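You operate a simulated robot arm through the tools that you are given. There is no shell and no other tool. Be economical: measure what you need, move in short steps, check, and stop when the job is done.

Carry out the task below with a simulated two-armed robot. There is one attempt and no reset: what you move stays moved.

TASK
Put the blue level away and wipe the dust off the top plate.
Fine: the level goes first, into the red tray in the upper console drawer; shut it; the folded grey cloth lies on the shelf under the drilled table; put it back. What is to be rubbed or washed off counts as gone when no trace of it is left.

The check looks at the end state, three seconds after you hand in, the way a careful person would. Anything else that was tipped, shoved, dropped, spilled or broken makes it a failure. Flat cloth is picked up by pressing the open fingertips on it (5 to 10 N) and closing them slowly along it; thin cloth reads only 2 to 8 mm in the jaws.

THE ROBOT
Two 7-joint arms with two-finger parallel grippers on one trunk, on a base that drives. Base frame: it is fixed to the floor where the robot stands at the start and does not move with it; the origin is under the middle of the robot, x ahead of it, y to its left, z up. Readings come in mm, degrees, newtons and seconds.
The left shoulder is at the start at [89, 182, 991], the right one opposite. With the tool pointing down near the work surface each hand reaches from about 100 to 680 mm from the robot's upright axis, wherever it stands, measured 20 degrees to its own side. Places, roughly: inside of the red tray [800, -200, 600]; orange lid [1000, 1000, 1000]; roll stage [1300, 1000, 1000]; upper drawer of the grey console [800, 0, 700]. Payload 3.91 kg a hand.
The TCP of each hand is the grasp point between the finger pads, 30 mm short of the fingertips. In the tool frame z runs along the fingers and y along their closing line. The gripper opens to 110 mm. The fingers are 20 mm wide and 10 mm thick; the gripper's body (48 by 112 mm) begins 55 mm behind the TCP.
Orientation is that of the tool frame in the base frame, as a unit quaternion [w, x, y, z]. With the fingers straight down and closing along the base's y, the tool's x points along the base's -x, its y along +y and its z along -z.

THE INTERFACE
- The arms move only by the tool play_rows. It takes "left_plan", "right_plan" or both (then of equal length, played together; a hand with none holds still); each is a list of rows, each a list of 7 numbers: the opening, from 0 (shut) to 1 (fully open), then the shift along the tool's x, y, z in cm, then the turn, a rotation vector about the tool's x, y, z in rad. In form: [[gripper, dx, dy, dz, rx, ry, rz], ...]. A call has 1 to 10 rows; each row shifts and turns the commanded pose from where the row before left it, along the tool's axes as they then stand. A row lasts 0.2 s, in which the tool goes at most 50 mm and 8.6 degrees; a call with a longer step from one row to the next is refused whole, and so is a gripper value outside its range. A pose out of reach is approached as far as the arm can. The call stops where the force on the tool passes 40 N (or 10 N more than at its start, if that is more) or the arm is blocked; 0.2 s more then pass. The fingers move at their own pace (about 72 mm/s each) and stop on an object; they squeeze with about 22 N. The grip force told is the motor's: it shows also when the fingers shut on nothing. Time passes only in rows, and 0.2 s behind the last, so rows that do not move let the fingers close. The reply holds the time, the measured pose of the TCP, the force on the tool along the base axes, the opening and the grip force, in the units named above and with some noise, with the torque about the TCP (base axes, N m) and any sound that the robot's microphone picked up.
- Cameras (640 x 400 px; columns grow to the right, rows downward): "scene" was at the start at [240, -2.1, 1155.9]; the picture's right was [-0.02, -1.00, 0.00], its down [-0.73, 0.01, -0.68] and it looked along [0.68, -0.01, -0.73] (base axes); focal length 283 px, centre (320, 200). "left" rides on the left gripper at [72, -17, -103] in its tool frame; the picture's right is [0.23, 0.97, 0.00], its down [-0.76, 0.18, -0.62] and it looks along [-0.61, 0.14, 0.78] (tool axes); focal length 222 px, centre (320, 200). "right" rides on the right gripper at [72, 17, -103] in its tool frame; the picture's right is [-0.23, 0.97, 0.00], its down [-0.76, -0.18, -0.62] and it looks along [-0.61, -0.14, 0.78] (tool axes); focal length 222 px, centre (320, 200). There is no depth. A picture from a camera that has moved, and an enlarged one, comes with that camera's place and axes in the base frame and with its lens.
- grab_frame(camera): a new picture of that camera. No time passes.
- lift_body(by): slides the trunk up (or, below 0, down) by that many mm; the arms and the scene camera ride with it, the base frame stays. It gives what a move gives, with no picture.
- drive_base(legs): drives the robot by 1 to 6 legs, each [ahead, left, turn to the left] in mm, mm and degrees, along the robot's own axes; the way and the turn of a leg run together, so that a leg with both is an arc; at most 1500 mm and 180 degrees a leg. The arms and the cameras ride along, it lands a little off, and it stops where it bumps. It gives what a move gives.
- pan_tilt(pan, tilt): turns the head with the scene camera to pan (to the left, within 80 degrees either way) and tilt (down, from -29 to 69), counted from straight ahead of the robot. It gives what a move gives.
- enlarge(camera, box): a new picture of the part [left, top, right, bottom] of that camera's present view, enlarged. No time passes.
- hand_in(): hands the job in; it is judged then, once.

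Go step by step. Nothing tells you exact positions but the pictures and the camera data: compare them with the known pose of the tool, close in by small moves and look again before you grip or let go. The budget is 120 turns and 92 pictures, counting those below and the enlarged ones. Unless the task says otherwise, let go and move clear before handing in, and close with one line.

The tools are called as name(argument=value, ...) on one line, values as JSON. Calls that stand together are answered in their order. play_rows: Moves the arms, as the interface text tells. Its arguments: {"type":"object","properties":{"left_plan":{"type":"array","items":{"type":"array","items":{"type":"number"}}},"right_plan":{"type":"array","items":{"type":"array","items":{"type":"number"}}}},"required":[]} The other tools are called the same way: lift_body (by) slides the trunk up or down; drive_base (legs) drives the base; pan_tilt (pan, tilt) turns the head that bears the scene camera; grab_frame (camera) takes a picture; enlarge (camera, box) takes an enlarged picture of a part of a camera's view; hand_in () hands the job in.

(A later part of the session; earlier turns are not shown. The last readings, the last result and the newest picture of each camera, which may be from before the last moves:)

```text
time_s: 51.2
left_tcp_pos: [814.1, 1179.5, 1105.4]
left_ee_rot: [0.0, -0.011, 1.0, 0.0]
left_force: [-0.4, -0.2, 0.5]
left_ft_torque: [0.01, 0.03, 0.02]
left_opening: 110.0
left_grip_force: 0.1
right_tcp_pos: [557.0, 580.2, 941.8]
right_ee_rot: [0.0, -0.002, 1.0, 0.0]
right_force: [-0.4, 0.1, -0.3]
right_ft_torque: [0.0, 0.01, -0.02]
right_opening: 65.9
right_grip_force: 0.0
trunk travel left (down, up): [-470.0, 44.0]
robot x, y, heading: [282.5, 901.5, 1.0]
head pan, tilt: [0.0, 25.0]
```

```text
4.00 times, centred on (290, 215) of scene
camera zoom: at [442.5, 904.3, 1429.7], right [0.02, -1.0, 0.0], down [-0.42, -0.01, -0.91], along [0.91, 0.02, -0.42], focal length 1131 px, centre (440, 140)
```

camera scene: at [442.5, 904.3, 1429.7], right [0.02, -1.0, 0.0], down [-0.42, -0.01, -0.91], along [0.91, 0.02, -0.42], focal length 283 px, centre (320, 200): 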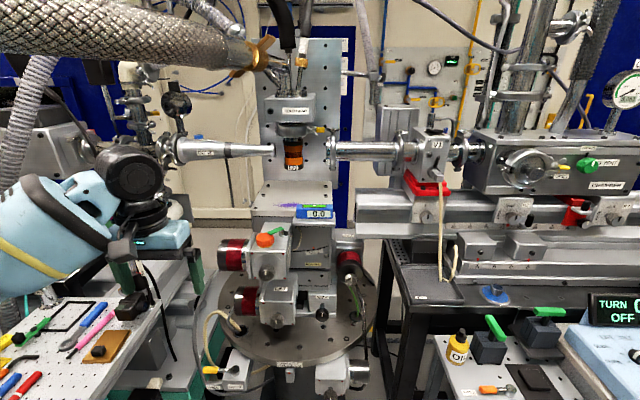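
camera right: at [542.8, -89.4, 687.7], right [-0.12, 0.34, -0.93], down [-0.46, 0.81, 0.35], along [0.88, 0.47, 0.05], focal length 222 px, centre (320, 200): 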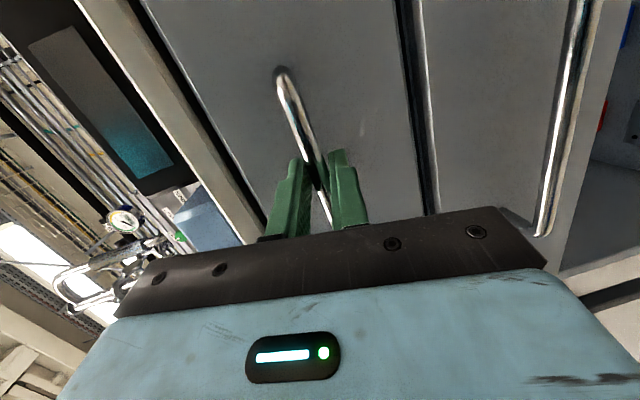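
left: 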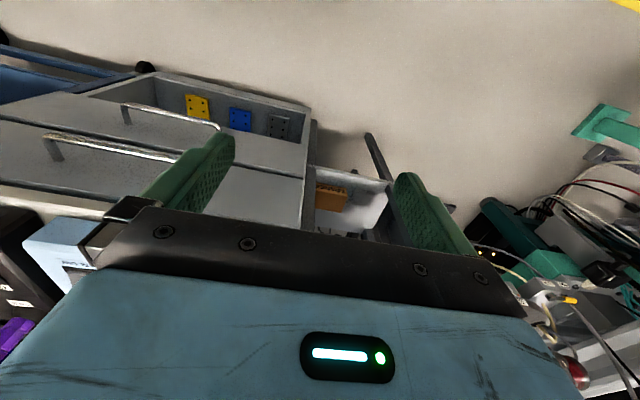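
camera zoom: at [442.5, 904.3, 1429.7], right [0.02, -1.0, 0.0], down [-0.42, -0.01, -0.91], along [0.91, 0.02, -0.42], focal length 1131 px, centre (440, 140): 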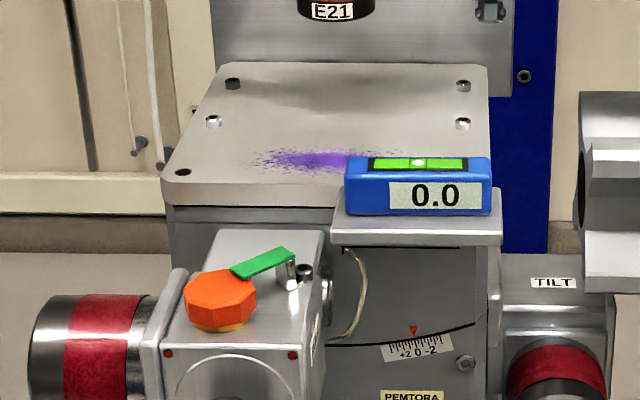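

The level stands on a ledge in front of the plate: about 97 × 29 × 30 mm, centre ≈[1136, 934, 1075]; purple dust lies just behind it on the plate. I move the left hand in front of it at height and turn it 90° to close along x.

play_rows(left_plan=[[1, 0, -4, -1.3, 0, 0, 0], [1, 0, -4, -1.3, 0, 0, 0], [1, 0, -4, -1.3, 0, 0, 0], [1, 0, -4, -1.3, 0, 0, 0], [1, 0, -4, -1.3, 0, 0, 0], [1, 0, -4, -1.3, 0, 0, 0]])

play_rows(left_plan=[[0.8, 0, 0, 0, 0, 0, 0.143], [0.8, 0, 0, 0, 0, 0, 0.143], [0.8, 0, 0, 0, 0, 0, 0.143], [0.8, 0, 0, 0, 0, 0, 0.143], [0.8, 0, 0, 0, 0, 0, 0.143], [0.8, 0, 0, 0, 0, 0, 0.143], [0.8, 0, 0, 0, 0, 0, 0.143], [0.8, 0, 0, 0, 0, 0, 0.143], [0.8, 0, 0, 0, 0, 0, 0.143], [0.8, 0, 0, 0, 0, 0, 0.143]])

play_rows(left_plan=[[0.8, 0, 0, 0, 0, 0, 0.143], [0.8, 0, 0, 0, 0, 0, 0]])

```text
time_s: 52.6
left_tcp_pos: [817.0, 937.3, 1183.0]
left_ee_rot: [0.0, -0.011, 1.0, 0.001]
left_force: [1.1, -0.3, -0.5]
left_ft_torque: [0.04, 0.03, 0.0]
left_opening: 110.3
left_grip_force: 0.0
right_tcp_pos: [556.2, 579.8, 941.8]
right_ee_rot: [-0.001, -0.002, 1.0, 0.003]
right_force: [-0.2, 0.7, -0.1]
right_ft_torque: [0.02, -0.03, 0.01]
right_opening: 65.7
right_grip_force: 0.1
trunk travel left (down, up): [-470.0, 44.0]
robot x, y, heading: [281.6, 899.4, 0.9]
head pan, tilt: [0.0, 25.0]
```

```text
time_s: 54.8
left_tcp_pos: [818.6, 940.5, 1183.8]
left_ee_rot: [0.001, 0.649, 0.761, 0.0]
left_force: [0.4, 0.5, 0.2]
left_ft_torque: [0.0, 0.02, 0.01]
left_opening: 87.9
left_grip_force: 0.2
right_tcp_pos: [557.0, 580.5, 942.1]
right_ee_rot: [-0.001, -0.001, 1.0, 0.0]
right_force: [-0.2, 0.6, 0.7]
right_ft_torque: [0.0, -0.02, -0.01]
right_opening: 65.7
right_grip_force: 0.1
trunk travel left (down, up): [-470.0, 44.0]
robot x, y, heading: [284.1, 904.9, 1.3]
head pan, tilt: [0.0, 25.0]
```

```text
time_s: 55.4
left_tcp_pos: [819.6, 939.7, 1182.8]
left_ee_rot: [0.0, 0.701, 0.713, 0.0]
left_force: [0.6, -0.8, -0.1]
left_ft_torque: [0.04, 0.01, 0.02]
left_opening: 87.9
left_grip_force: 0.0
right_tcp_pos: [556.8, 580.6, 941.1]
right_ee_rot: [-0.002, -0.001, 1.0, 0.001]
right_force: [0.3, 0.2, 0.8]
right_ft_torque: [-0.02, -0.01, -0.03]
right_opening: 65.8
right_grip_force: 0.0
trunk travel left (down, up): [-470.0, 44.0]
robot x, y, heading: [286.3, 901.6, 1.0]
head pan, tilt: [0.0, 25.0]
```

drive_base(legs=[[215, 0, -1]])

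grab_frame(camera="left")

pan_tilt(pan=5, tilt=35)

grab_frame(camera="scene")

```text
time_s: 57.1
left_tcp_pos: [1033.0, 929.4, 1184.3]
left_ee_rot: [0.0, 0.708, 0.706, -0.001]
left_force: [-0.4, 0.4, -0.1]
left_ft_torque: [-0.03, 0.02, 0.02]
left_opening: 87.8
left_grip_force: 0.0
right_tcp_pos: [763.2, 575.8, 941.8]
right_ee_rot: [0.0, 0.009, 1.0, 0.001]
right_force: [0.7, -0.4, 0.9]
right_ft_torque: [-0.03, -0.01, -0.01]
right_opening: 65.9
right_grip_force: 0.2
trunk travel left (down, up): [-470.0, 44.0]
robot x, y, heading: [497.2, 902.5, -0.2]
head pan, tilt: [0.0, 25.0]
```

```text
63 pictures are left
camera left: at [1015.3, 1003.0, 1286.5], right [0.97, 0.22, 0.0], down [0.17, -0.76, 0.62], along [0.14, -0.61, -0.78], focal length 222 px, centre (320, 200)
```

left: 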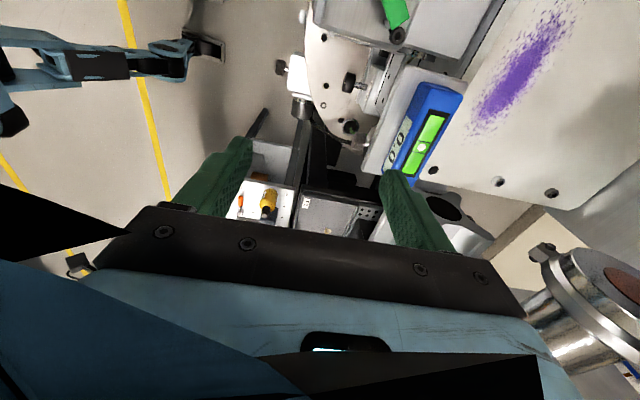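

```text
time_s: 57.8
left_tcp_pos: [1033.0, 929.8, 1182.6]
left_ee_rot: [0.0, 0.708, 0.706, 0.0]
left_force: [0.5, -0.7, -0.2]
left_ft_torque: [0.01, -0.03, 0.05]
left_opening: 88.0
left_grip_force: 0.0
right_tcp_pos: [763.6, 575.8, 942.0]
right_ee_rot: [-0.001, 0.01, 1.0, 0.0]
right_force: [0.4, 0.2, -0.2]
right_ft_torque: [0.04, 0.01, 0.01]
right_opening: 66.1
right_grip_force: 0.2
trunk travel left (down, up): [-470.0, 44.0]
robot x, y, heading: [496.9, 902.2, -0.1]
head pan, tilt: [5.0, 35.0]
```

```text
62 pictures are left
camera scene: at [652.1, 910.0, 1414.0], right [0.08, -1.0, 0.0], down [-0.57, -0.05, -0.82], along [0.82, 0.07, -0.57], focal length 283 px, centre (320, 200)
```

scene: 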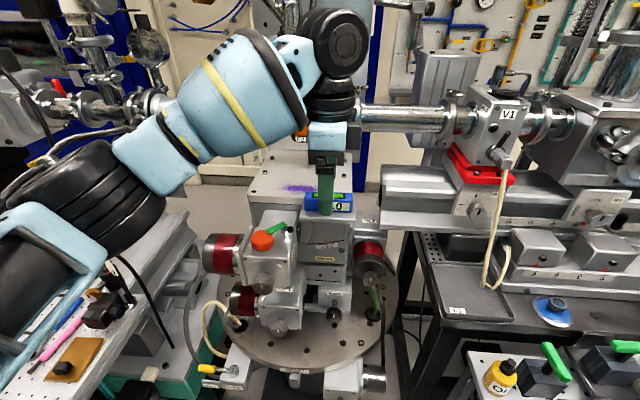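

Level top centre ≈[1131, 933, 1090], aligned with the axes; plate top ≈1065. I move above it, still high, and check.

play_rows(left_plan=[[0.7, 0.1, 2.4, 0, 0, 0, 0], [0.7, 0.1, 2.4, 0, 0, 0, 0], [0.7, 0.1, 2.4, 0, 0, 0, 0], [0.7, 0.1, 2.5, 0, 0, 0, 0], [0.7, 0, 0, 1.5, 0, 0, 0], [0.7, 0, 0, 1.5, 0, 0, 0]])

grab_frame(camera="left")

enlarge(camera="scene", box=[240, 110, 400, 210])

```text
time_s: 59.2
left_tcp_pos: [1117.7, 937.2, 1154.0]
left_ee_rot: [0.0, 0.709, 0.705, 0.001]
left_force: [0.2, -0.4, -0.3]
left_ft_torque: [0.01, -0.02, 0.02]
left_opening: 76.6
left_grip_force: 0.1
left hand out of reach, approached as far as the arm can: row 4
right_tcp_pos: [762.5, 574.8, 942.9]
right_ee_rot: [-0.001, 0.009, 1.0, 0.001]
right_force: [-0.8, 0.5, 0.7]
right_ft_torque: [0.0, -0.03, 0.0]
right_opening: 66.2
right_grip_force: 0.0
trunk travel left (down, up): [-470.0, 44.0]
robot x, y, heading: [496.6, 905.1, -0.5]
head pan, tilt: [5.0, 35.0]
```

```text
61 pictures are left
camera left: at [1099.2, 1010.0, 1256.8], right [0.97, 0.22, 0.0], down [0.17, -0.76, 0.62], along [0.14, -0.61, -0.78], focal length 222 px, centre (320, 200)
```

left: 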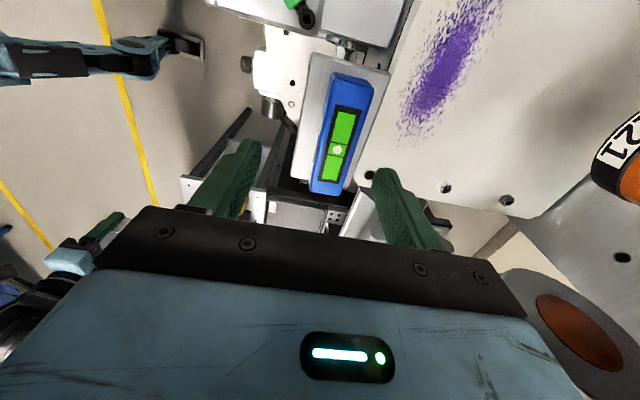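

```text
4.00 times, centred on (320, 160) of scene
camera zoom: at [652.1, 909.6, 1413.9], right [0.08, -1.0, 0.0], down [-0.57, -0.05, -0.82], along [0.82, 0.07, -0.57], focal length 1131 px, centre (320, 360)
```

zoom: 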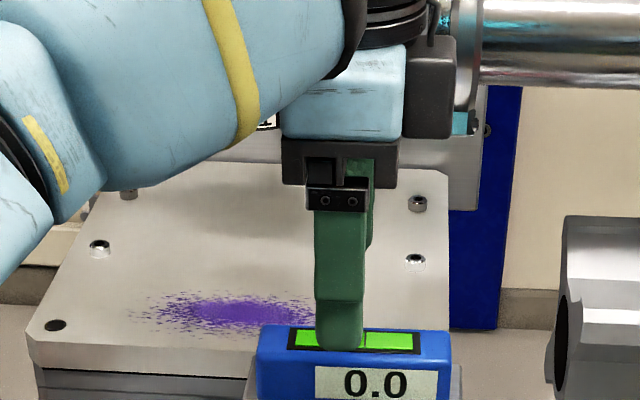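

Slightly out of reach, so I pull the hand back, drive 60 mm closer, then re-align.

play_rows(left_plan=[[0.7, 0, -2.5, 0, 0, 0, 0], [0.7, 0, -2.5, 0, 0, 0, 0]])

drive_base(legs=[[60, 0, 0]])

```text
time_s: 59.8
left_tcp_pos: [1066.6, 938.5, 1152.0]
left_ee_rot: [-0.001, 0.709, 0.705, 0.0]
left_force: [-0.3, -0.5, 0.5]
left_ft_torque: [-0.01, -0.01, -0.01]
left_opening: 77.0
left_grip_force: 0.1
right_tcp_pos: [762.8, 576.1, 941.3]
right_ee_rot: [-0.001, 0.009, 1.0, 0.0]
right_force: [0.2, 0.2, 0.6]
right_ft_torque: [0.01, 0.01, -0.03]
right_opening: 66.1
right_grip_force: 0.1
trunk travel left (down, up): [-470.0, 44.0]
robot x, y, heading: [494.4, 908.5, -0.5]
head pan, tilt: [5.0, 35.0]
```

```text
time_s: 60.8
left_tcp_pos: [1125.6, 937.5, 1152.8]
left_ee_rot: [0.0, 0.709, 0.706, 0.0]
left_force: [-0.8, 0.0, -0.4]
left_ft_torque: [0.0, 0.0, 0.0]
left_opening: 77.1
left_grip_force: 0.0
right_tcp_pos: [822.2, 575.9, 942.5]
right_ee_rot: [0.0, 0.01, 1.0, 0.001]
right_force: [0.0, 0.6, -0.4]
right_ft_torque: [0.04, 0.02, 0.03]
right_opening: 65.9
right_grip_force: 0.0
trunk travel left (down, up): [-470.0, 44.0]
robot x, y, heading: [555.3, 903.4, -0.1]
head pan, tilt: [5.0, 35.0]
```

play_rows(left_plan=[[0.55, -0.17, 0.3, 1.0, 0, 0, 0], [0.55, -0.17, 0.25, 1.0, 0, 0, 0], [0.55, 0, 0, 1.0, 0, 0, 0], [0.55, 0, 0, 0.8, 0, 0, 0], [0.55, 0, 0, 0.7, 0, 0, 0], [0.55, 0, 0, 0.5, 0, 0, 0]])

grab_frame(camera="left")

enlarge(camera="scene", box=[200, 150, 360, 250])

```text
time_s: 62.2
left_tcp_pos: [1129.5, 935.1, 1103.0]
left_ee_rot: [-0.001, 0.708, 0.706, -0.001]
left_force: [0.4, 0.3, 0.6]
left_ft_torque: [0.01, -0.02, 0.0]
left_opening: 60.3
left_grip_force: 0.0
right_tcp_pos: [821.0, 575.0, 940.9]
right_ee_rot: [-0.001, 0.009, 1.0, 0.0]
right_force: [0.3, 0.9, 1.3]
right_ft_torque: [-0.01, 0.02, -0.01]
right_opening: 65.8
right_grip_force: 0.0
trunk travel left (down, up): [-470.0, 44.0]
robot x, y, heading: [554.9, 906.4, -0.3]
head pan, tilt: [5.0, 35.0]
```

```text
59 pictures are left
camera left: at [1112.3, 1007.5, 1205.8], right [0.97, 0.22, 0.0], down [0.17, -0.76, 0.62], along [0.14, -0.61, -0.78], focal length 222 px, centre (320, 200)
```

left: 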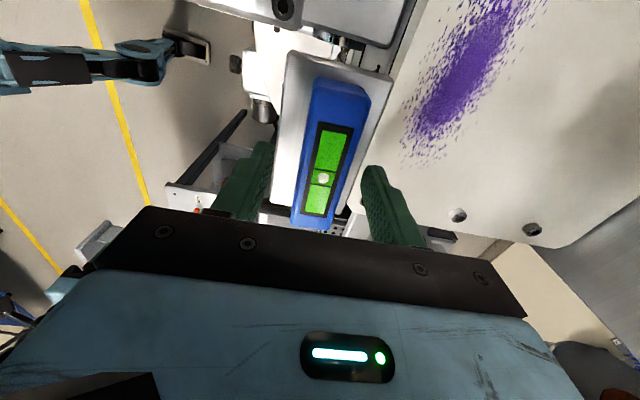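

```text
4.00 times, centred on (280, 200) of scene
camera zoom: at [710.7, 909.9, 1414.0], right [0.08, -1.0, 0.0], down [-0.57, -0.05, -0.82], along [0.82, 0.07, -0.57], focal length 1131 px, centre (480, 200)
```

zoom: 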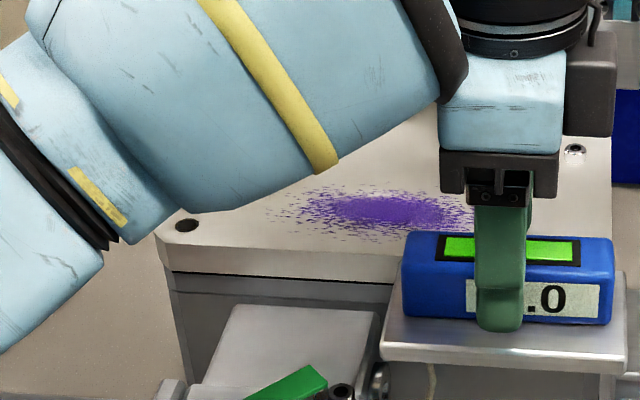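

play_rows(left_plan=[[0.55, 0, 0.1, 0.3, 0, 0, 0], [0.4, 0, 0, 0, 0, 0, 0], [0.3, 0, 0, 0, 0, 0, 0], [0.2, 0, 0, 0, 0, 0, 0], [0.1, 0, 0, 0, 0, 0, 0], [0.1, 0, 0, 0, 0, 0, 0]])

grab_frame(camera="left")

```text
time_s: 63.6
left_tcp_pos: [1130.9, 934.8, 1099.7]
left_ee_rot: [0.001, 0.708, 0.706, 0.0]
left_force: [0.9, 0.9, 2.6]
left_ft_torque: [0.04, -0.05, 0.03]
left_opening: 31.3
left_grip_force: 22.5
right_tcp_pos: [823.0, 575.0, 942.4]
right_ee_rot: [-0.001, 0.01, 1.0, 0.001]
right_force: [-0.4, 0.0, -0.5]
right_ft_torque: [0.01, 0.02, -0.02]
right_opening: 66.0
right_grip_force: 0.0
trunk travel left (down, up): [-470.0, 44.0]
robot x, y, heading: [554.2, 904.0, -0.1]
head pan, tilt: [5.0, 35.0]
```

```text
57 pictures are left
camera left: at [1113.5, 1007.1, 1203.7], right [0.97, 0.22, 0.0], down [0.17, -0.76, 0.62], along [0.14, -0.61, -0.78], focal length 222 px, centre (320, 200)
```

left: 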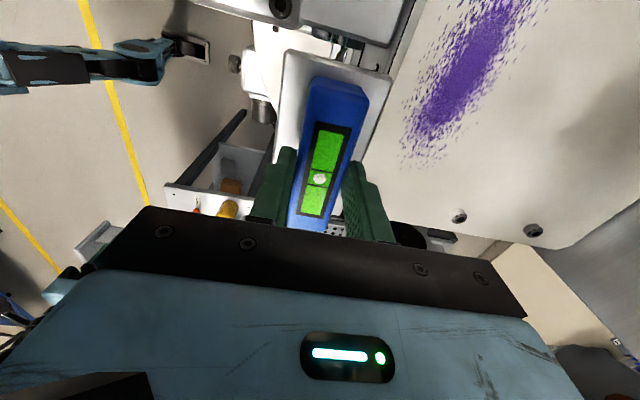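

Gripped at 31 mm with 22 N. I lift straight up about 90 mm, then back the base out.

play_rows(left_plan=[[0.1, 0, 0, -1, 0, 0, 0], [0.1, 0, 0, -2, 0, 0, 0], [0.1, 0, 0, -2, 0, 0, 0], [0.1, 0, 0, -2, 0, 0, 0], [0.1, 0, -1, -1, 0, 0, 0], [0.1, 0, -2, 0, 0, 0, 0]])

drive_base(legs=[[-400, 0, 0]])

grab_frame(camera="left")

```text
time_s: 65.0
left_tcp_pos: [1101.0, 933.9, 1179.6]
left_ee_rot: [0.0, 0.709, 0.705, 0.0]
left_force: [0.3, -0.3, -0.6]
left_ft_torque: [-0.03, -0.02, 0.0]
left_opening: 10.9
left_grip_force: 0.0
right_tcp_pos: [821.3, 575.9, 940.9]
right_ee_rot: [0.0, 0.01, 1.0, 0.001]
right_force: [-0.3, -0.2, 0.3]
right_ft_torque: [0.0, 0.03, 0.01]
right_opening: 66.1
right_grip_force: 0.1
trunk travel left (down, up): [-470.0, 44.0]
robot x, y, heading: [554.4, 903.6, -0.1]
head pan, tilt: [5.0, 35.0]
```

```text
time_s: 67.5
left_tcp_pos: [692.7, 935.8, 1180.4]
left_ee_rot: [0.0, 0.707, 0.707, -0.001]
left_force: [0.4, -0.6, -0.5]
left_ft_torque: [-0.02, 0.0, 0.01]
left_opening: 10.8
left_grip_force: 0.1
right_tcp_pos: [415.0, 577.8, 942.9]
right_ee_rot: [-0.001, 0.008, 1.0, 0.001]
right_force: [1.1, -0.2, -0.4]
right_ft_torque: [0.01, -0.01, 0.01]
right_opening: 66.1
right_grip_force: 0.0
trunk travel left (down, up): [-470.0, 44.0]
robot x, y, heading: [144.7, 906.1, -0.2]
head pan, tilt: [5.0, 35.0]
```

```text
56 pictures are left
camera left: at [674.7, 1009.2, 1282.4], right [0.97, 0.23, 0.0], down [0.18, -0.76, 0.62], along [0.14, -0.61, -0.78], focal length 222 px, centre (320, 200)
```

left: 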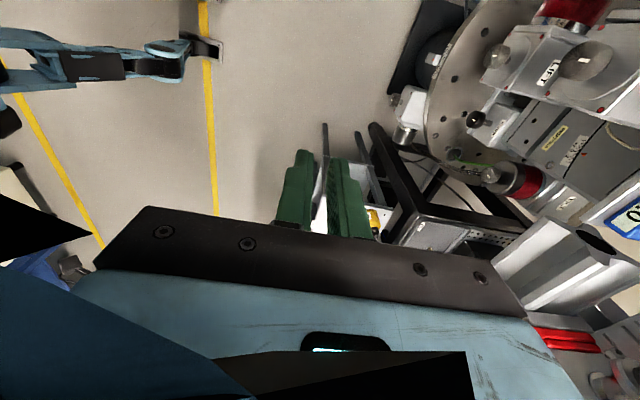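

The level slipped out on lifting. I look where it is now.

pan_tilt(pan=0, tilt=20)

enlarge(camera="scene", box=[210, 150, 410, 275])

```text
time_s: 68.3
left_tcp_pos: [693.7, 935.1, 1178.8]
left_ee_rot: [0.0, 0.707, 0.707, 0.0]
left_force: [0.1, -0.2, 0.6]
left_ft_torque: [0.01, -0.01, 0.01]
left_opening: 11.4
left_grip_force: 0.0
right_tcp_pos: [415.0, 577.2, 941.8]
right_ee_rot: [0.0, 0.007, 1.0, 0.001]
right_force: [0.2, 0.0, 0.5]
right_ft_torque: [-0.02, 0.0, 0.04]
right_opening: 66.0
right_grip_force: 0.0
trunk travel left (down, up): [-470.0, 44.0]
robot x, y, heading: [147.8, 902.1, -0.2]
head pan, tilt: [0.0, 20.0]
```

```text
3.20 times, centred on (310, 212) of scene
camera zoom: at [308.1, 903.4, 1437.7], right [0.0, -1.0, 0.0], down [-0.34, 0.0, -0.94], along [0.94, 0.0, -0.34], focal length 905 px, centre (352, 160)
```

zoom: 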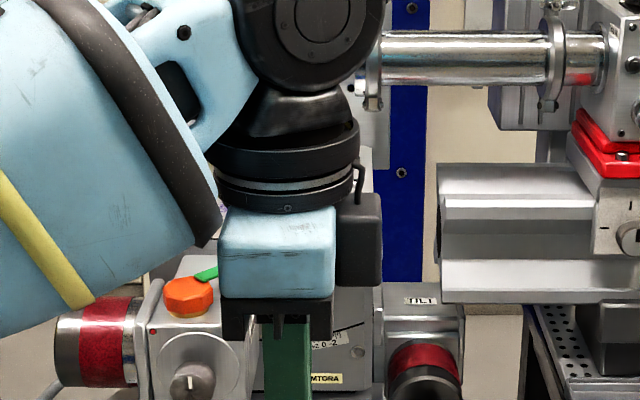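

drive_base(legs=[[340, 0, 0]])

grab_frame(camera="left")

```text
time_s: 70.5
left_tcp_pos: [1031.2, 930.8, 1179.5]
left_ee_rot: [0.0, 0.71, 0.704, 0.0]
left_force: [-0.6, 0.6, 0.4]
left_ft_torque: [-0.02, 0.03, 0.02]
left_opening: 10.9
left_grip_force: 0.1
right_tcp_pos: [751.3, 574.2, 941.5]
right_ee_rot: [-0.001, 0.011, 1.0, 0.0]
right_force: [0.2, 0.3, -0.4]
right_ft_torque: [0.0, 0.01, 0.01]
right_opening: 65.7
right_grip_force: 0.1
trunk travel left (down, up): [-470.0, 44.0]
robot x, y, heading: [483.9, 902.1, -0.3]
head pan, tilt: [0.0, 20.0]
```

```text
54 pictures are left
camera left: at [1013.1, 1004.6, 1282.4], right [0.98, 0.22, 0.0], down [0.17, -0.76, 0.62], along [0.14, -0.61, -0.78], focal length 222 px, centre (320, 200)
```

left: 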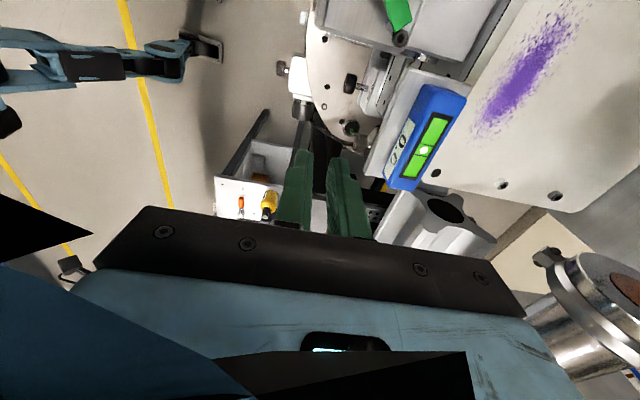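

It's still on the ledge, essentially in place ([1132, 933]). I'll regrip deeper, with a full squeeze, and lift slowly.

drive_base(legs=[[72, 0, 0]])

play_rows(left_plan=[[0.6, 0, 1.0, 0, 0, 0, 0], [0.6, 0, 1.0, 1.0, 0, 0, 0], [0.6, 0, 0.5, 1.0, 0, 0, 0], [0.6, 0, 0, 0.5, 0, 0, 0], [0.6, 0, 0, 0, 0, 0, 0]])

grab_frame(camera="left")

```text
time_s: 71.5
left_tcp_pos: [1101.8, 930.7, 1180.2]
left_ee_rot: [0.0, 0.71, 0.704, 0.0]
left_force: [0.0, -0.3, -0.5]
left_ft_torque: [0.03, 0.03, 0.0]
left_opening: 11.1
left_grip_force: 0.0
right_tcp_pos: [821.2, 574.2, 941.7]
right_ee_rot: [-0.001, 0.011, 1.0, 0.002]
right_force: [0.3, 0.1, -0.3]
right_ft_torque: [0.01, 0.03, -0.01]
right_opening: 66.1
right_grip_force: 0.0
trunk travel left (down, up): [-470.0, 44.0]
robot x, y, heading: [555.6, 899.9, -0.1]
head pan, tilt: [0.0, 20.0]
```

```text
time_s: 72.7
left_tcp_pos: [1126.0, 931.1, 1154.1]
left_ee_rot: [0.0, 0.71, 0.705, 0.0]
left_force: [0.6, 0.4, -0.4]
left_ft_torque: [-0.02, 0.01, -0.01]
left_opening: 66.4
left_grip_force: 0.0
right_tcp_pos: [820.6, 574.1, 940.9]
right_ee_rot: [-0.001, 0.011, 1.0, 0.001]
right_force: [-0.1, 0.4, -0.8]
right_ft_torque: [0.01, -0.01, -0.03]
right_opening: 65.9
right_grip_force: 0.1
trunk travel left (down, up): [-470.0, 44.0]
robot x, y, heading: [557.0, 902.8, -0.5]
head pan, tilt: [0.0, 20.0]
```

```text
53 pictures are left
camera left: at [1108.3, 1004.6, 1256.9], right [0.98, 0.22, 0.0], down [0.17, -0.76, 0.62], along [0.14, -0.61, -0.78], focal length 222 px, centre (320, 200)
```

left: 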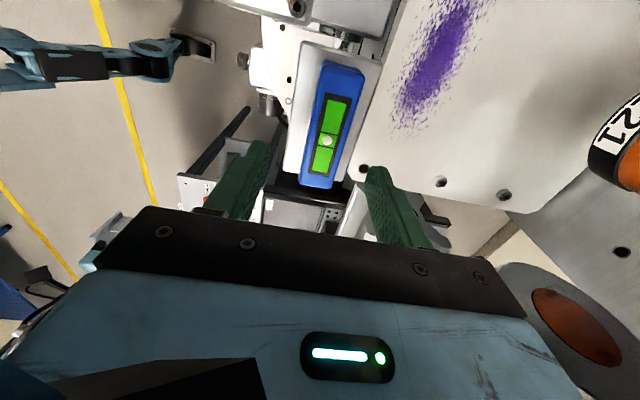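

play_rows(left_plan=[[0.5, 0.3, 0.5, 1.0, 0, 0, 0], [0.5, 0, 0, 1.5, 0, 0, 0], [0.5, 0, 0, 1.5, 0, 0, 0], [0.5, 0, 0, 1.0, 0, 0, 0], [0.5, 0, 0, 0.4, 0, 0, 0], [0.5, 0, 0, 0.2, 0, 0, 0], [0.5, 0, 0, 0, 0, 0, 0]])

```text
time_s: 74.3
left_tcp_pos: [1130.7, 932.7, 1098.8]
left_ee_rot: [0.0, 0.709, 0.705, 0.0]
left_force: [-0.1, 0.6, -0.4]
left_ft_torque: [0.01, 0.02, 0.01]
left_opening: 55.0
left_grip_force: 0.1
right_tcp_pos: [820.6, 574.2, 942.2]
right_ee_rot: [-0.001, 0.011, 1.0, 0.001]
right_force: [0.9, -0.3, -0.3]
right_ft_torque: [0.03, -0.01, -0.02]
right_opening: 65.9
right_grip_force: 0.0
trunk travel left (down, up): [-470.0, 44.0]
robot x, y, heading: [555.6, 900.5, -0.2]
head pan, tilt: [0.0, 20.0]
```

play_rows(left_plan=[[0.34, 0, 0, 0, 0, 0, 0], [0.34, 0, 0, 0, 0, 0, 0], [0.34, 0, 0, 0.2, 0, 0, 0], [0.34, 0, 0, 0.2, 0, 0, 0], [0.34, 0, 0, 0.2, 0, 0, 0]])

grab_frame(camera="left")

```text
time_s: 75.5
left_tcp_pos: [1132.5, 933.2, 1092.8]
left_ee_rot: [0.0, 0.709, 0.705, 0.0]
left_force: [0.2, -0.1, -0.2]
left_ft_torque: [0.04, 0.02, 0.03]
left_opening: 37.2
left_grip_force: 0.0
right_tcp_pos: [821.2, 573.7, 942.8]
right_ee_rot: [-0.002, 0.011, 1.0, 0.001]
right_force: [0.6, -0.7, -0.2]
right_ft_torque: [0.03, 0.01, 0.04]
right_opening: 66.0
right_grip_force: 0.1
trunk travel left (down, up): [-470.0, 44.0]
robot x, y, heading: [556.3, 904.2, -0.4]
head pan, tilt: [0.0, 20.0]
```

```text
52 pictures are left
camera left: at [1113.2, 1007.2, 1196.0], right [0.98, 0.22, 0.0], down [0.17, -0.76, 0.62], along [0.14, -0.61, -0.78], focal length 222 px, centre (320, 200)
```

left: 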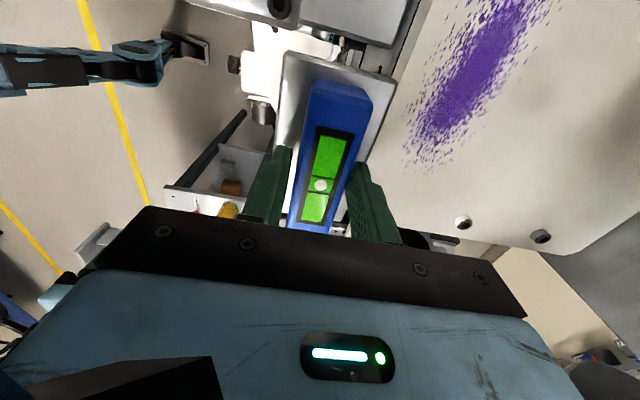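

play_rows(left_plan=[[0.34, 0, 0, 0.2, 0, 0, 0], [0, 0, 0, 0, 0, 0, 0], [0, 0, 0, 0, 0, 0, 0], [0, 0, 0, 0, 0, 0, 0]])

play_rows(left_plan=[[0, 0, 0, -0.2, 0, 0, 0], [0, 0, 0, -0.2, 0, 0, 0], [0, 0, 0, -0.3, 0, 0, 0], [0, 0, 0, -0.5, 0, 0, 0]])

grab_frame(camera="left")

```text
time_s: 76.5
left_tcp_pos: [1130.7, 933.1, 1090.5]
left_ee_rot: [0.0, 0.71, 0.705, 0.0]
left_force: [-0.7, 0.6, 1.2]
left_ft_torque: [0.13, 0.0, 0.03]
left_opening: 31.7
left_grip_force: 22.3
right_tcp_pos: [821.9, 574.9, 942.7]
right_ee_rot: [-0.001, 0.011, 1.0, 0.001]
right_force: [-0.4, -0.3, 0.4]
right_ft_torque: [0.01, 0.01, -0.02]
right_opening: 65.9
right_grip_force: 0.2
trunk travel left (down, up): [-470.0, 44.0]
robot x, y, heading: [557.2, 902.6, -0.2]
head pan, tilt: [0.0, 20.0]
```

```text
time_s: 77.5
left_tcp_pos: [1131.1, 933.6, 1102.8]
left_ee_rot: [0.0, 0.709, 0.705, 0.0]
left_force: [0.2, 0.5, -1.9]
left_ft_torque: [0.0, -0.01, -0.01]
left_opening: 31.7
left_grip_force: 22.2
right_tcp_pos: [821.0, 573.8, 941.6]
right_ee_rot: [-0.001, 0.012, 1.0, 0.001]
right_force: [-0.5, 0.3, 0.2]
right_ft_torque: [0.02, -0.03, 0.06]
right_opening: 66.2
right_grip_force: 0.1
trunk travel left (down, up): [-470.0, 44.0]
robot x, y, heading: [555.0, 904.0, -0.4]
head pan, tilt: [0.0, 20.0]
```

```text
51 pictures are left
camera left: at [1113.4, 1007.0, 1205.7], right [0.98, 0.22, 0.0], down [0.17, -0.76, 0.62], along [0.14, -0.61, -0.78], focal length 222 px, centre (320, 200)
```

left: 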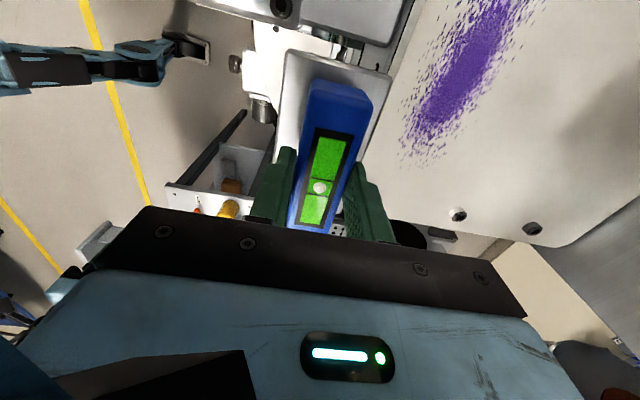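

It's held now (about 2 N of weight). I continue lifting gently and check before driving.

play_rows(left_plan=[[0, 0, 0, -0.6, 0, 0, 0], [0, 0, 0, -0.8, 0, 0, 0], [0, 0, 0, -1, 0, 0, 0], [0, 0, 0, -1, 0, 0, 0], [0, 0, 0, -1, 0, 0, 0], [0, 0, 0, -1, 0, 0, 0], [0, 0, 0, -1, 0, 0, 0], [0, 0, -0.5, -0.5, 0, 0, 0], [0, 0, 0, 0, 0, 0, 0]])

```text
time_s: 79.5
left_tcp_pos: [1125.8, 934.0, 1171.8]
left_ee_rot: [0.001, 0.709, 0.705, 0.001]
left_force: [-0.8, -0.4, -1.3]
left_ft_torque: [0.0, 0.0, -0.01]
left_opening: 31.6
left_grip_force: 21.9
right_tcp_pos: [820.4, 574.1, 941.7]
right_ee_rot: [-0.001, 0.012, 1.0, 0.001]
right_force: [0.6, 0.9, 0.4]
right_ft_torque: [0.0, -0.02, 0.05]
right_opening: 66.1
right_grip_force: 0.0
trunk travel left (down, up): [-470.0, 44.0]
robot x, y, heading: [556.7, 901.5, -0.4]
head pan, tilt: [0.0, 20.0]
```

drive_base(legs=[[-400, 0, 0], [-450, 0, 0.3]])

drive_base(legs=[[0, -560, 0], [0, -550, 0]])

pan_tilt(pan=0, tilt=45)

grab_frame(camera="scene")

```text
time_s: 84.3
left_tcp_pos: [285.6, 939.2, 1171.7]
left_ee_rot: [0.001, 0.708, 0.707, 0.0]
left_force: [-0.6, -1.0, -1.9]
left_ft_torque: [0.0, 0.01, -0.03]
left_opening: 31.5
left_grip_force: 22.1
right_tcp_pos: [-18.4, 579.7, 942.2]
right_ee_rot: [0.0, 0.009, 1.0, 0.0]
right_force: [-0.5, -0.5, 0.8]
right_ft_torque: [0.02, -0.01, 0.0]
right_opening: 66.1
right_grip_force: 0.0
trunk travel left (down, up): [-470.0, 44.0]
robot x, y, heading: [-285.9, 909.6, -0.3]
head pan, tilt: [0.0, 20.0]
```

```text
time_s: 94.6
left_tcp_pos: [289.6, -158.2, 1171.9]
left_ee_rot: [0.0, 0.702, 0.713, 0.0]
left_force: [0.2, -1.3, -2.1]
left_ft_torque: [-0.03, -0.03, 0.02]
left_opening: 31.9
left_grip_force: 21.7
right_tcp_pos: [-6.9, -525.1, 941.7]
right_ee_rot: [-0.001, 0.0, 1.0, 0.001]
right_force: [0.1, 0.8, 0.5]
right_ft_torque: [0.0, 0.01, 0.03]
right_opening: 65.8
right_grip_force: 0.1
trunk travel left (down, up): [-470.0, 44.0]
robot x, y, heading: [-281.5, -203.4, 0.9]
head pan, tilt: [0.0, 20.0]
```

```text
time_s: 95.5
left_tcp_pos: [290.6, -159.6, 1170.6]
left_ee_rot: [0.0, 0.702, 0.712, 0.0]
left_force: [-0.1, -0.9, -1.7]
left_ft_torque: [-0.03, 0.02, -0.01]
left_opening: 31.7
left_grip_force: 22.3
right_tcp_pos: [-8.9, -525.9, 941.8]
right_ee_rot: [-0.001, 0.0, 1.0, 0.001]
right_force: [0.0, 0.4, -0.2]
right_ft_torque: [-0.01, -0.03, 0.01]
right_opening: 65.8
right_grip_force: 0.0
trunk travel left (down, up): [-470.0, 44.0]
robot x, y, heading: [-276.9, -206.4, 1.1]
head pan, tilt: [0.0, 45.0]
```

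```text
50 pictures are left
camera scene: at [-131.6, -201.0, 1399.2], right [0.02, -1.0, 0.0], down [-0.71, -0.01, -0.71], along [0.71, 0.01, -0.71], focal length 283 px, centre (320, 200)
```

scene: 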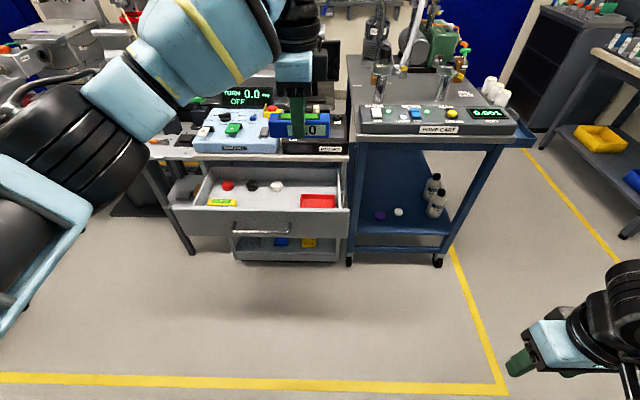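

drive_base(legs=[[325, 0, -1]])

lift_body(by=-320)

grab_frame(camera="left")

pan_tilt(pan=0, tilt=50)

grab_frame(camera="scene")

```text
time_s: 97.6
left_tcp_pos: [611.1, -172.2, 1171.3]
left_ee_rot: [-0.001, 0.709, 0.705, 0.0]
left_force: [-0.6, 0.0, -1.1]
left_ft_torque: [0.01, 0.0, 0.0]
left_opening: 31.8
left_grip_force: 22.1
right_tcp_pos: [304.7, -529.6, 941.7]
right_ee_rot: [-0.001, 0.011, 1.0, 0.001]
right_force: [0.3, 0.2, 0.2]
right_ft_torque: [0.02, 0.01, 0.0]
right_opening: 66.2
right_grip_force: 0.0
trunk travel left (down, up): [-470.0, 44.0]
robot x, y, heading: [38.8, -202.0, -0.4]
head pan, tilt: [0.0, 45.0]
```

```text
time_s: 100.8
left_tcp_pos: [610.5, -172.1, 850.9]
left_ee_rot: [0.001, 0.71, 0.704, 0.001]
left_force: [-0.7, -0.8, -1.7]
left_ft_torque: [-0.01, 0.0, 0.01]
left_opening: 31.8
left_grip_force: 22.2
right_tcp_pos: [251.0, -530.4, 540.6]
right_ee_rot: [-0.213, 0.012, 0.977, 0.0]
right_force: [-0.3, -0.4, -0.1]
right_ft_torque: [0.02, -0.02, 0.01]
right_opening: 66.0
right_grip_force: 0.0
trunk travel left (down, up): [-150.0, 364.0]
robot x, y, heading: [42.8, -196.6, -0.5]
head pan, tilt: [0.0, 45.0]
```

```text
49 pictures are left
camera left: at [592.0, -97.3, 954.8], right [0.98, 0.22, 0.0], down [0.17, -0.76, 0.62], along [0.14, -0.61, -0.78], focal length 222 px, centre (320, 200)
```

left: 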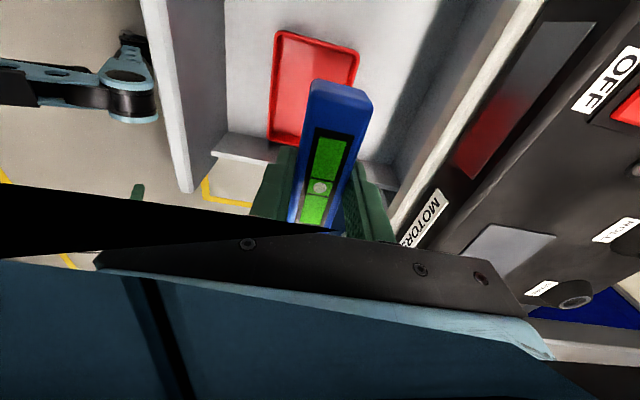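

```text
time_s: 101.4
left_tcp_pos: [610.4, -171.1, 851.4]
left_ee_rot: [0.0, 0.71, 0.704, 0.001]
left_force: [0.2, -0.8, -1.2]
left_ft_torque: [-0.02, 0.0, 0.01]
left_opening: 31.6
left_grip_force: 22.4
right_tcp_pos: [250.2, -530.3, 541.7]
right_ee_rot: [-0.213, 0.011, 0.977, -0.001]
right_force: [0.1, -0.4, -0.3]
right_ft_torque: [0.02, -0.01, 0.0]
right_opening: 65.9
right_grip_force: 0.0
trunk travel left (down, up): [-150.0, 364.0]
robot x, y, heading: [37.9, -198.8, -0.4]
head pan, tilt: [0.0, 50.0]
```

```text
48 pictures are left
camera scene: at [314.1, -203.8, 1038.8], right [-0.01, -1.0, 0.0], down [-0.77, 0.01, -0.64], along [0.64, 0.0, -0.77], focal length 283 px, centre (320, 200)
```

scene: 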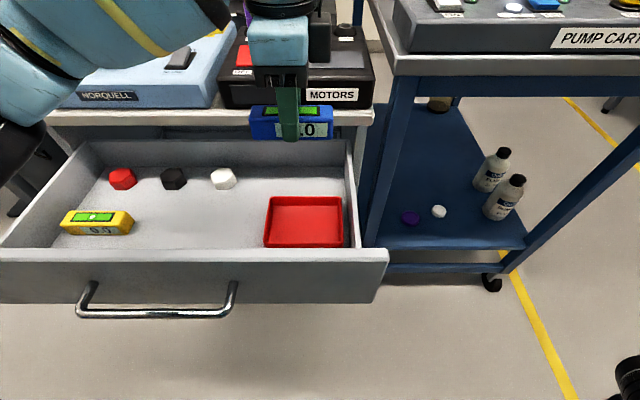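

Tray centre ≈[598, −170], floor near 625. I shift 12 mm back and lower the level toward it.

play_rows(left_plan=[[0, 0, -0.6, 1, 0, 0, 0], [0, 0.1, -0.6, 2, 0, 0, 0], [0, 0, 0, 2, 0, 0, 0], [0, 0, 0, 2, 0, 0, 0], [0, 0, 0, 2, 0, 0, 0], [0, 0, 0, 2, 0, 0, 0], [0, 0, 0, 2, 0, 0, 0], [0, 0, 0, 1, 0, 0, 0]])

grab_frame(camera="left")

enlarge(camera="scene", box=[200, 140, 400, 265])

```text
time_s: 103.4
left_tcp_pos: [606.9, -169.4, 738.0]
left_ee_rot: [0.02, 0.708, 0.706, 0.023]
left_force: [0.0, 0.0, -1.9]
left_ft_torque: [0.01, 0.0, 0.02]
left_opening: 31.9
left_grip_force: 21.5
right_tcp_pos: [248.4, -531.6, 540.9]
right_ee_rot: [-0.211, 0.011, 0.977, 0.002]
right_force: [1.1, -0.3, 0.2]
right_ft_torque: [0.01, 0.0, 0.0]
right_opening: 66.1
right_grip_force: 0.0
trunk travel left (down, up): [-150.0, 364.0]
robot x, y, heading: [41.8, -199.0, -0.6]
head pan, tilt: [0.0, 50.0]
stopped in row 8 (left hand): the arm was blocked; the commanded pose is now the measured one
```

```text
47 pictures are left
camera left: at [582.9, -96.6, 840.7], right [0.97, 0.22, 0.06], down [0.14, -0.77, 0.63], along [0.19, -0.6, -0.78], focal length 222 px, centre (320, 200)
```

left: 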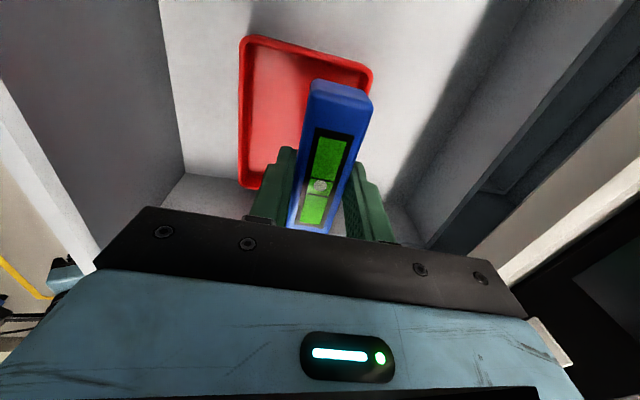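

```text
3.20 times, centred on (300, 202) of scene
camera zoom: at [310.8, -207.8, 1039.3], right [-0.01, -1.0, 0.0], down [-0.76, 0.01, -0.65], along [0.65, 0.0, -0.76], focal length 905 px, centre (384, 192)
```

zoom: 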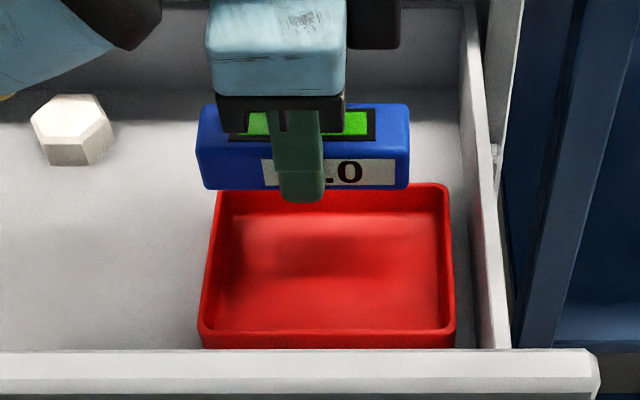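

The gripper body touched the console's top edge; I lift, undo the small tilt, and shift 15 mm toward the drawer front and 8 mm right, still inside the tray.

play_rows(left_plan=[[0, 0, 0, -1, 0, 0, 0], [0, 0, 0, -1, 0.045, 0, 0], [0, -0.4, -0.8, 0, 0, 0, 0], [0, -0.4, -0.8, 0, 0, 0, 0], [0, 0, 0, 0, 0, 0, 0]])

grab_frame(camera="left")

enlarge(camera="scene", box=[200, 100, 400, 225])

```text
time_s: 104.6
left_tcp_pos: [590.8, -174.2, 748.9]
left_ee_rot: [-0.002, 0.709, 0.706, -0.001]
left_force: [-0.2, -0.6, -1.5]
left_ft_torque: [0.0, -0.02, 0.0]
left_opening: 31.7
left_grip_force: 21.6
right_tcp_pos: [250.2, -529.3, 541.6]
right_ee_rot: [-0.213, 0.012, 0.977, 0.0]
right_force: [-0.1, -0.2, -0.2]
right_ft_torque: [-0.01, -0.02, 0.0]
right_opening: 66.0
right_grip_force: 0.0
trunk travel left (down, up): [-150.0, 364.0]
robot x, y, heading: [39.6, -199.3, -0.3]
head pan, tilt: [0.0, 50.0]
```

```text
45 pictures are left
camera left: at [573.2, -100.6, 852.4], right [0.97, 0.22, 0.0], down [0.18, -0.76, 0.62], along [0.14, -0.61, -0.78], focal length 222 px, centre (320, 200)
```

left: 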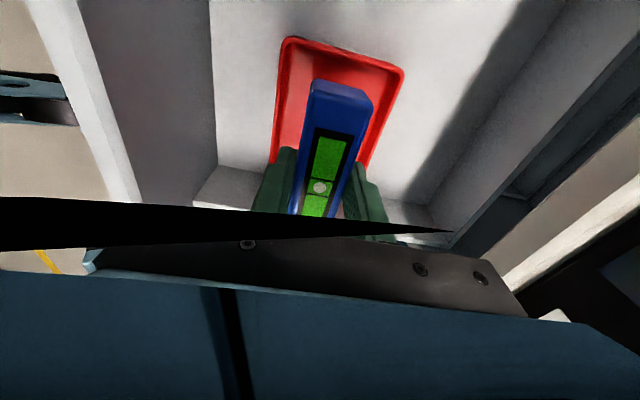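

```text
3.20 times, centred on (300, 162) of scene
camera zoom: at [314.9, -203.1, 1038.7], right [-0.01, -1.0, 0.0], down [-0.77, 0.01, -0.64], along [0.64, 0.0, -0.77], focal length 905 px, centre (384, 320)
```

zoom: 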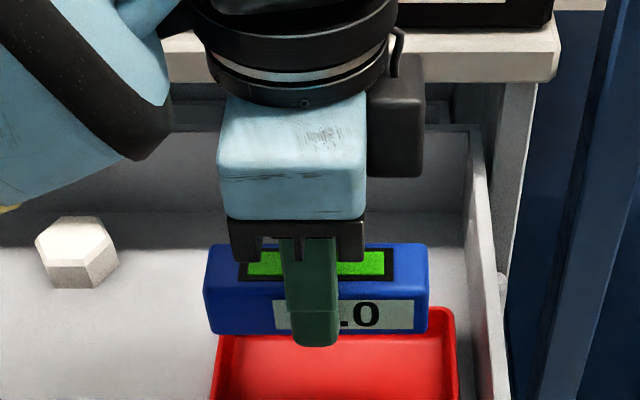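

play_rows(left_plan=[[0, -0.4, 0, 1.5, 0, 0, 0], [0, 0, 0, 1.5, 0, 0, 0], [0, 0, 0, 1.5, 0, 0, 0], [0, 0, 0, 1.5, 0, 0, 0], [0, 0, 0, 0.8, 0, 0, 0], [0, 0, 0, 0.5, 0, 0, 0]])

grab_frame(camera="left")

```text
time_s: 106.0
left_tcp_pos: [618.1, -172.2, 747.6]
left_ee_rot: [0.052, 0.701, 0.709, 0.059]
left_force: [0.2, -0.5, -1.3]
left_ft_torque: [0.0, 0.03, 0.0]
left_opening: 31.8
left_grip_force: 21.9
right_tcp_pos: [248.3, -531.0, 539.9]
right_ee_rot: [-0.211, 0.011, 0.977, 0.003]
right_force: [-0.1, -0.2, -1.4]
right_ft_torque: [-0.01, -0.01, 0.01]
right_opening: 66.3
right_grip_force: 0.1
trunk travel left (down, up): [-150.0, 364.0]
robot x, y, heading: [40.2, -201.7, -0.3]
head pan, tilt: [0.0, 50.0]
stopped in row 6 (left hand): the arm was blocked; the commanded pose is now the measured one
```

```text
43 pictures are left
camera left: at [582.7, -100.5, 848.3], right [0.96, 0.24, 0.15], down [0.09, -0.77, 0.64], along [0.27, -0.6, -0.76], focal length 222 px, centre (320, 200)
```

left: 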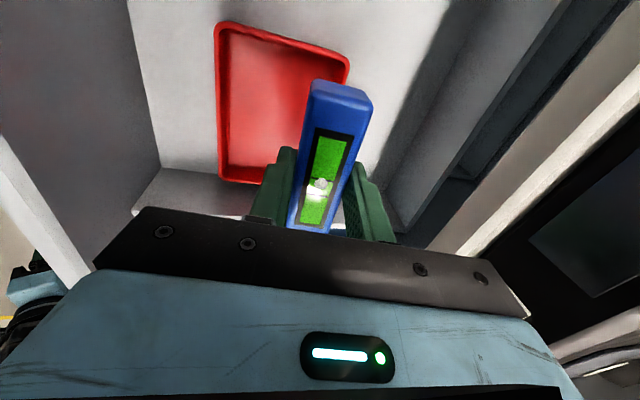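

The force sensor shows nothing, so something upstream of the wrist (forearm/elbow) is touching. I look at the whole arm.

pan_tilt(pan=15, tilt=35)

grab_frame(camera="scene")

```text
time_s: 106.8
left_tcp_pos: [616.2, -172.1, 748.3]
left_ee_rot: [0.052, 0.701, 0.709, 0.057]
left_force: [-1.0, -0.4, -2.2]
left_ft_torque: [0.0, -0.01, -0.02]
left_opening: 31.6
left_grip_force: 22.0
right_tcp_pos: [249.0, -529.5, 541.7]
right_ee_rot: [-0.211, 0.011, 0.977, 0.002]
right_force: [0.3, 0.3, -0.8]
right_ft_torque: [-0.04, 0.02, 0.01]
right_opening: 65.9
right_grip_force: 0.0
trunk travel left (down, up): [-150.0, 364.0]
robot x, y, heading: [41.1, -197.3, -0.3]
head pan, tilt: [15.0, 35.0]
```

```text
42 pictures are left
camera scene: at [318.4, -182.6, 1061.7], right [0.25, -0.97, 0.0], down [-0.55, -0.14, -0.82], along [0.79, 0.21, -0.57], focal length 283 px, centre (320, 200)
```

scene: 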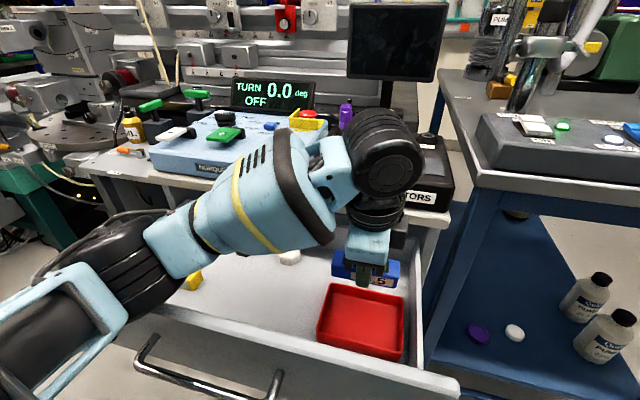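

The left elbow rests on the drawer's front edge. I lift the hand, undo the tilt, raise the trunk so the elbow rides higher, and descend again with the arm.

play_rows(left_plan=[[0, 0, 0, -1, 0, 0, 0], [0, 0, 0, -2, 0, 0, 0], [0, 0, 0, -2, 0.055, 0, 0], [0, 0, 0, 0, 0.055, 0, 0]])

lift_body(by=240)

play_rows(left_plan=[[0, 0, 0, 2, 0, 0, 0], [0, 0, 0, 2.5, 0, 0, 0], [0, 0, 0, 2.5, 0, 0, 0], [0, 0, 0, 2.5, 0, 0, 0], [0, 0, 0, 2.5, 0, 0, 0], [0, 0, 0, 2.5, 0, 0, 0], [0, 0, 0, 2.5, 0, 0, 0], [0, 0, 0, 2.5, 0, 0, 0], [0, 0, 0, 2.5, 0, 0, 0], [0, 0, 0, 2, 0, 0, 0]])

grab_frame(camera="scene")

```text
time_s: 107.8
left_tcp_pos: [609.7, -171.7, 789.4]
left_ee_rot: [0.007, 0.704, 0.711, 0.011]
left_force: [-1.0, 0.5, -1.8]
left_ft_torque: [0.0, 0.02, 0.01]
left_opening: 31.6
left_grip_force: 21.7
right_tcp_pos: [251.5, -529.3, 540.5]
right_ee_rot: [-0.212, 0.012, 0.977, 0.0]
right_force: [-0.1, 0.9, 0.5]
right_ft_torque: [-0.04, 0.0, -0.02]
right_opening: 65.9
right_grip_force: 0.0
trunk travel left (down, up): [-150.0, 364.0]
robot x, y, heading: [42.6, -201.0, -0.3]
head pan, tilt: [15.0, 35.0]
```

```text
time_s: 110.3
left_tcp_pos: [610.2, -171.4, 1029.3]
left_ee_rot: [0.007, 0.703, 0.711, 0.011]
left_force: [0.3, 0.1, -1.2]
left_ft_torque: [-0.01, 0.02, 0.01]
left_opening: 31.9
left_grip_force: 22.1
right_tcp_pos: [249.9, -527.9, 780.3]
right_ee_rot: [-0.214, 0.011, 0.977, 0.001]
right_force: [-1.2, 1.0, -0.4]
right_ft_torque: [0.0, 0.03, 0.01]
right_opening: 66.0
right_grip_force: 0.2
trunk travel left (down, up): [-390.0, 124.0]
robot x, y, heading: [39.4, -200.7, -0.3]
head pan, tilt: [15.0, 35.0]
```

```text
time_s: 112.5
left_tcp_pos: [617.6, -170.0, 789.7]
left_ee_rot: [0.008, 0.704, 0.71, 0.012]
left_force: [-0.7, 0.3, -1.8]
left_ft_torque: [0.02, -0.02, 0.01]
left_opening: 32.0
left_grip_force: 22.1
right_tcp_pos: [251.3, -528.3, 780.8]
right_ee_rot: [-0.213, 0.011, 0.977, 0.0]
right_force: [0.2, -0.9, -0.2]
right_ft_torque: [-0.01, 0.01, -0.04]
right_opening: 65.7
right_grip_force: 0.0
trunk travel left (down, up): [-390.0, 124.0]
robot x, y, heading: [35.3, -197.1, -0.2]
head pan, tilt: [15.0, 35.0]
```

```text
41 pictures are left
camera scene: at [245.0, -179.4, 1317.2], right [0.25, -0.97, 0.0], down [-0.56, -0.15, -0.82], along [0.79, 0.21, -0.57], focal length 283 px, centre (320, 200)
```

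scene: 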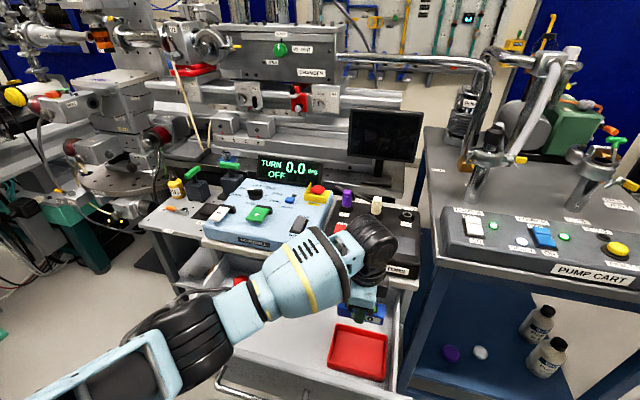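

play_rows(left_plan=[[0, -0.4, -0.8, 0, 0.02, 0, 0], [0, -0.4, -0.9, 0, 0, 0, 0], [0, 0, -0.8, 1, 0, 0, 0], [0, 0, 0, 1.5, 0, 0, 0], [0, 0, 0, 1.5, 0, 0, 0], [0, 0, 0, 1.5, 0, 0, 0]])

```text
time_s: 113.9
left_tcp_pos: [592.9, -178.6, 733.9]
left_ee_rot: [0.001, 0.704, 0.71, 0.003]
left_force: [-0.5, -0.5, -1.7]
left_ft_torque: [0.0, 0.01, 0.01]
left_opening: 31.8
left_grip_force: 21.8
right_tcp_pos: [251.9, -528.5, 781.1]
right_ee_rot: [-0.213, 0.011, 0.977, 0.0]
right_force: [-0.6, -0.2, 0.5]
right_ft_torque: [0.0, 0.03, -0.01]
right_opening: 65.9
right_grip_force: 0.0
trunk travel left (down, up): [-390.0, 124.0]
robot x, y, heading: [39.6, -198.4, -0.5]
head pan, tilt: [15.0, 35.0]
```

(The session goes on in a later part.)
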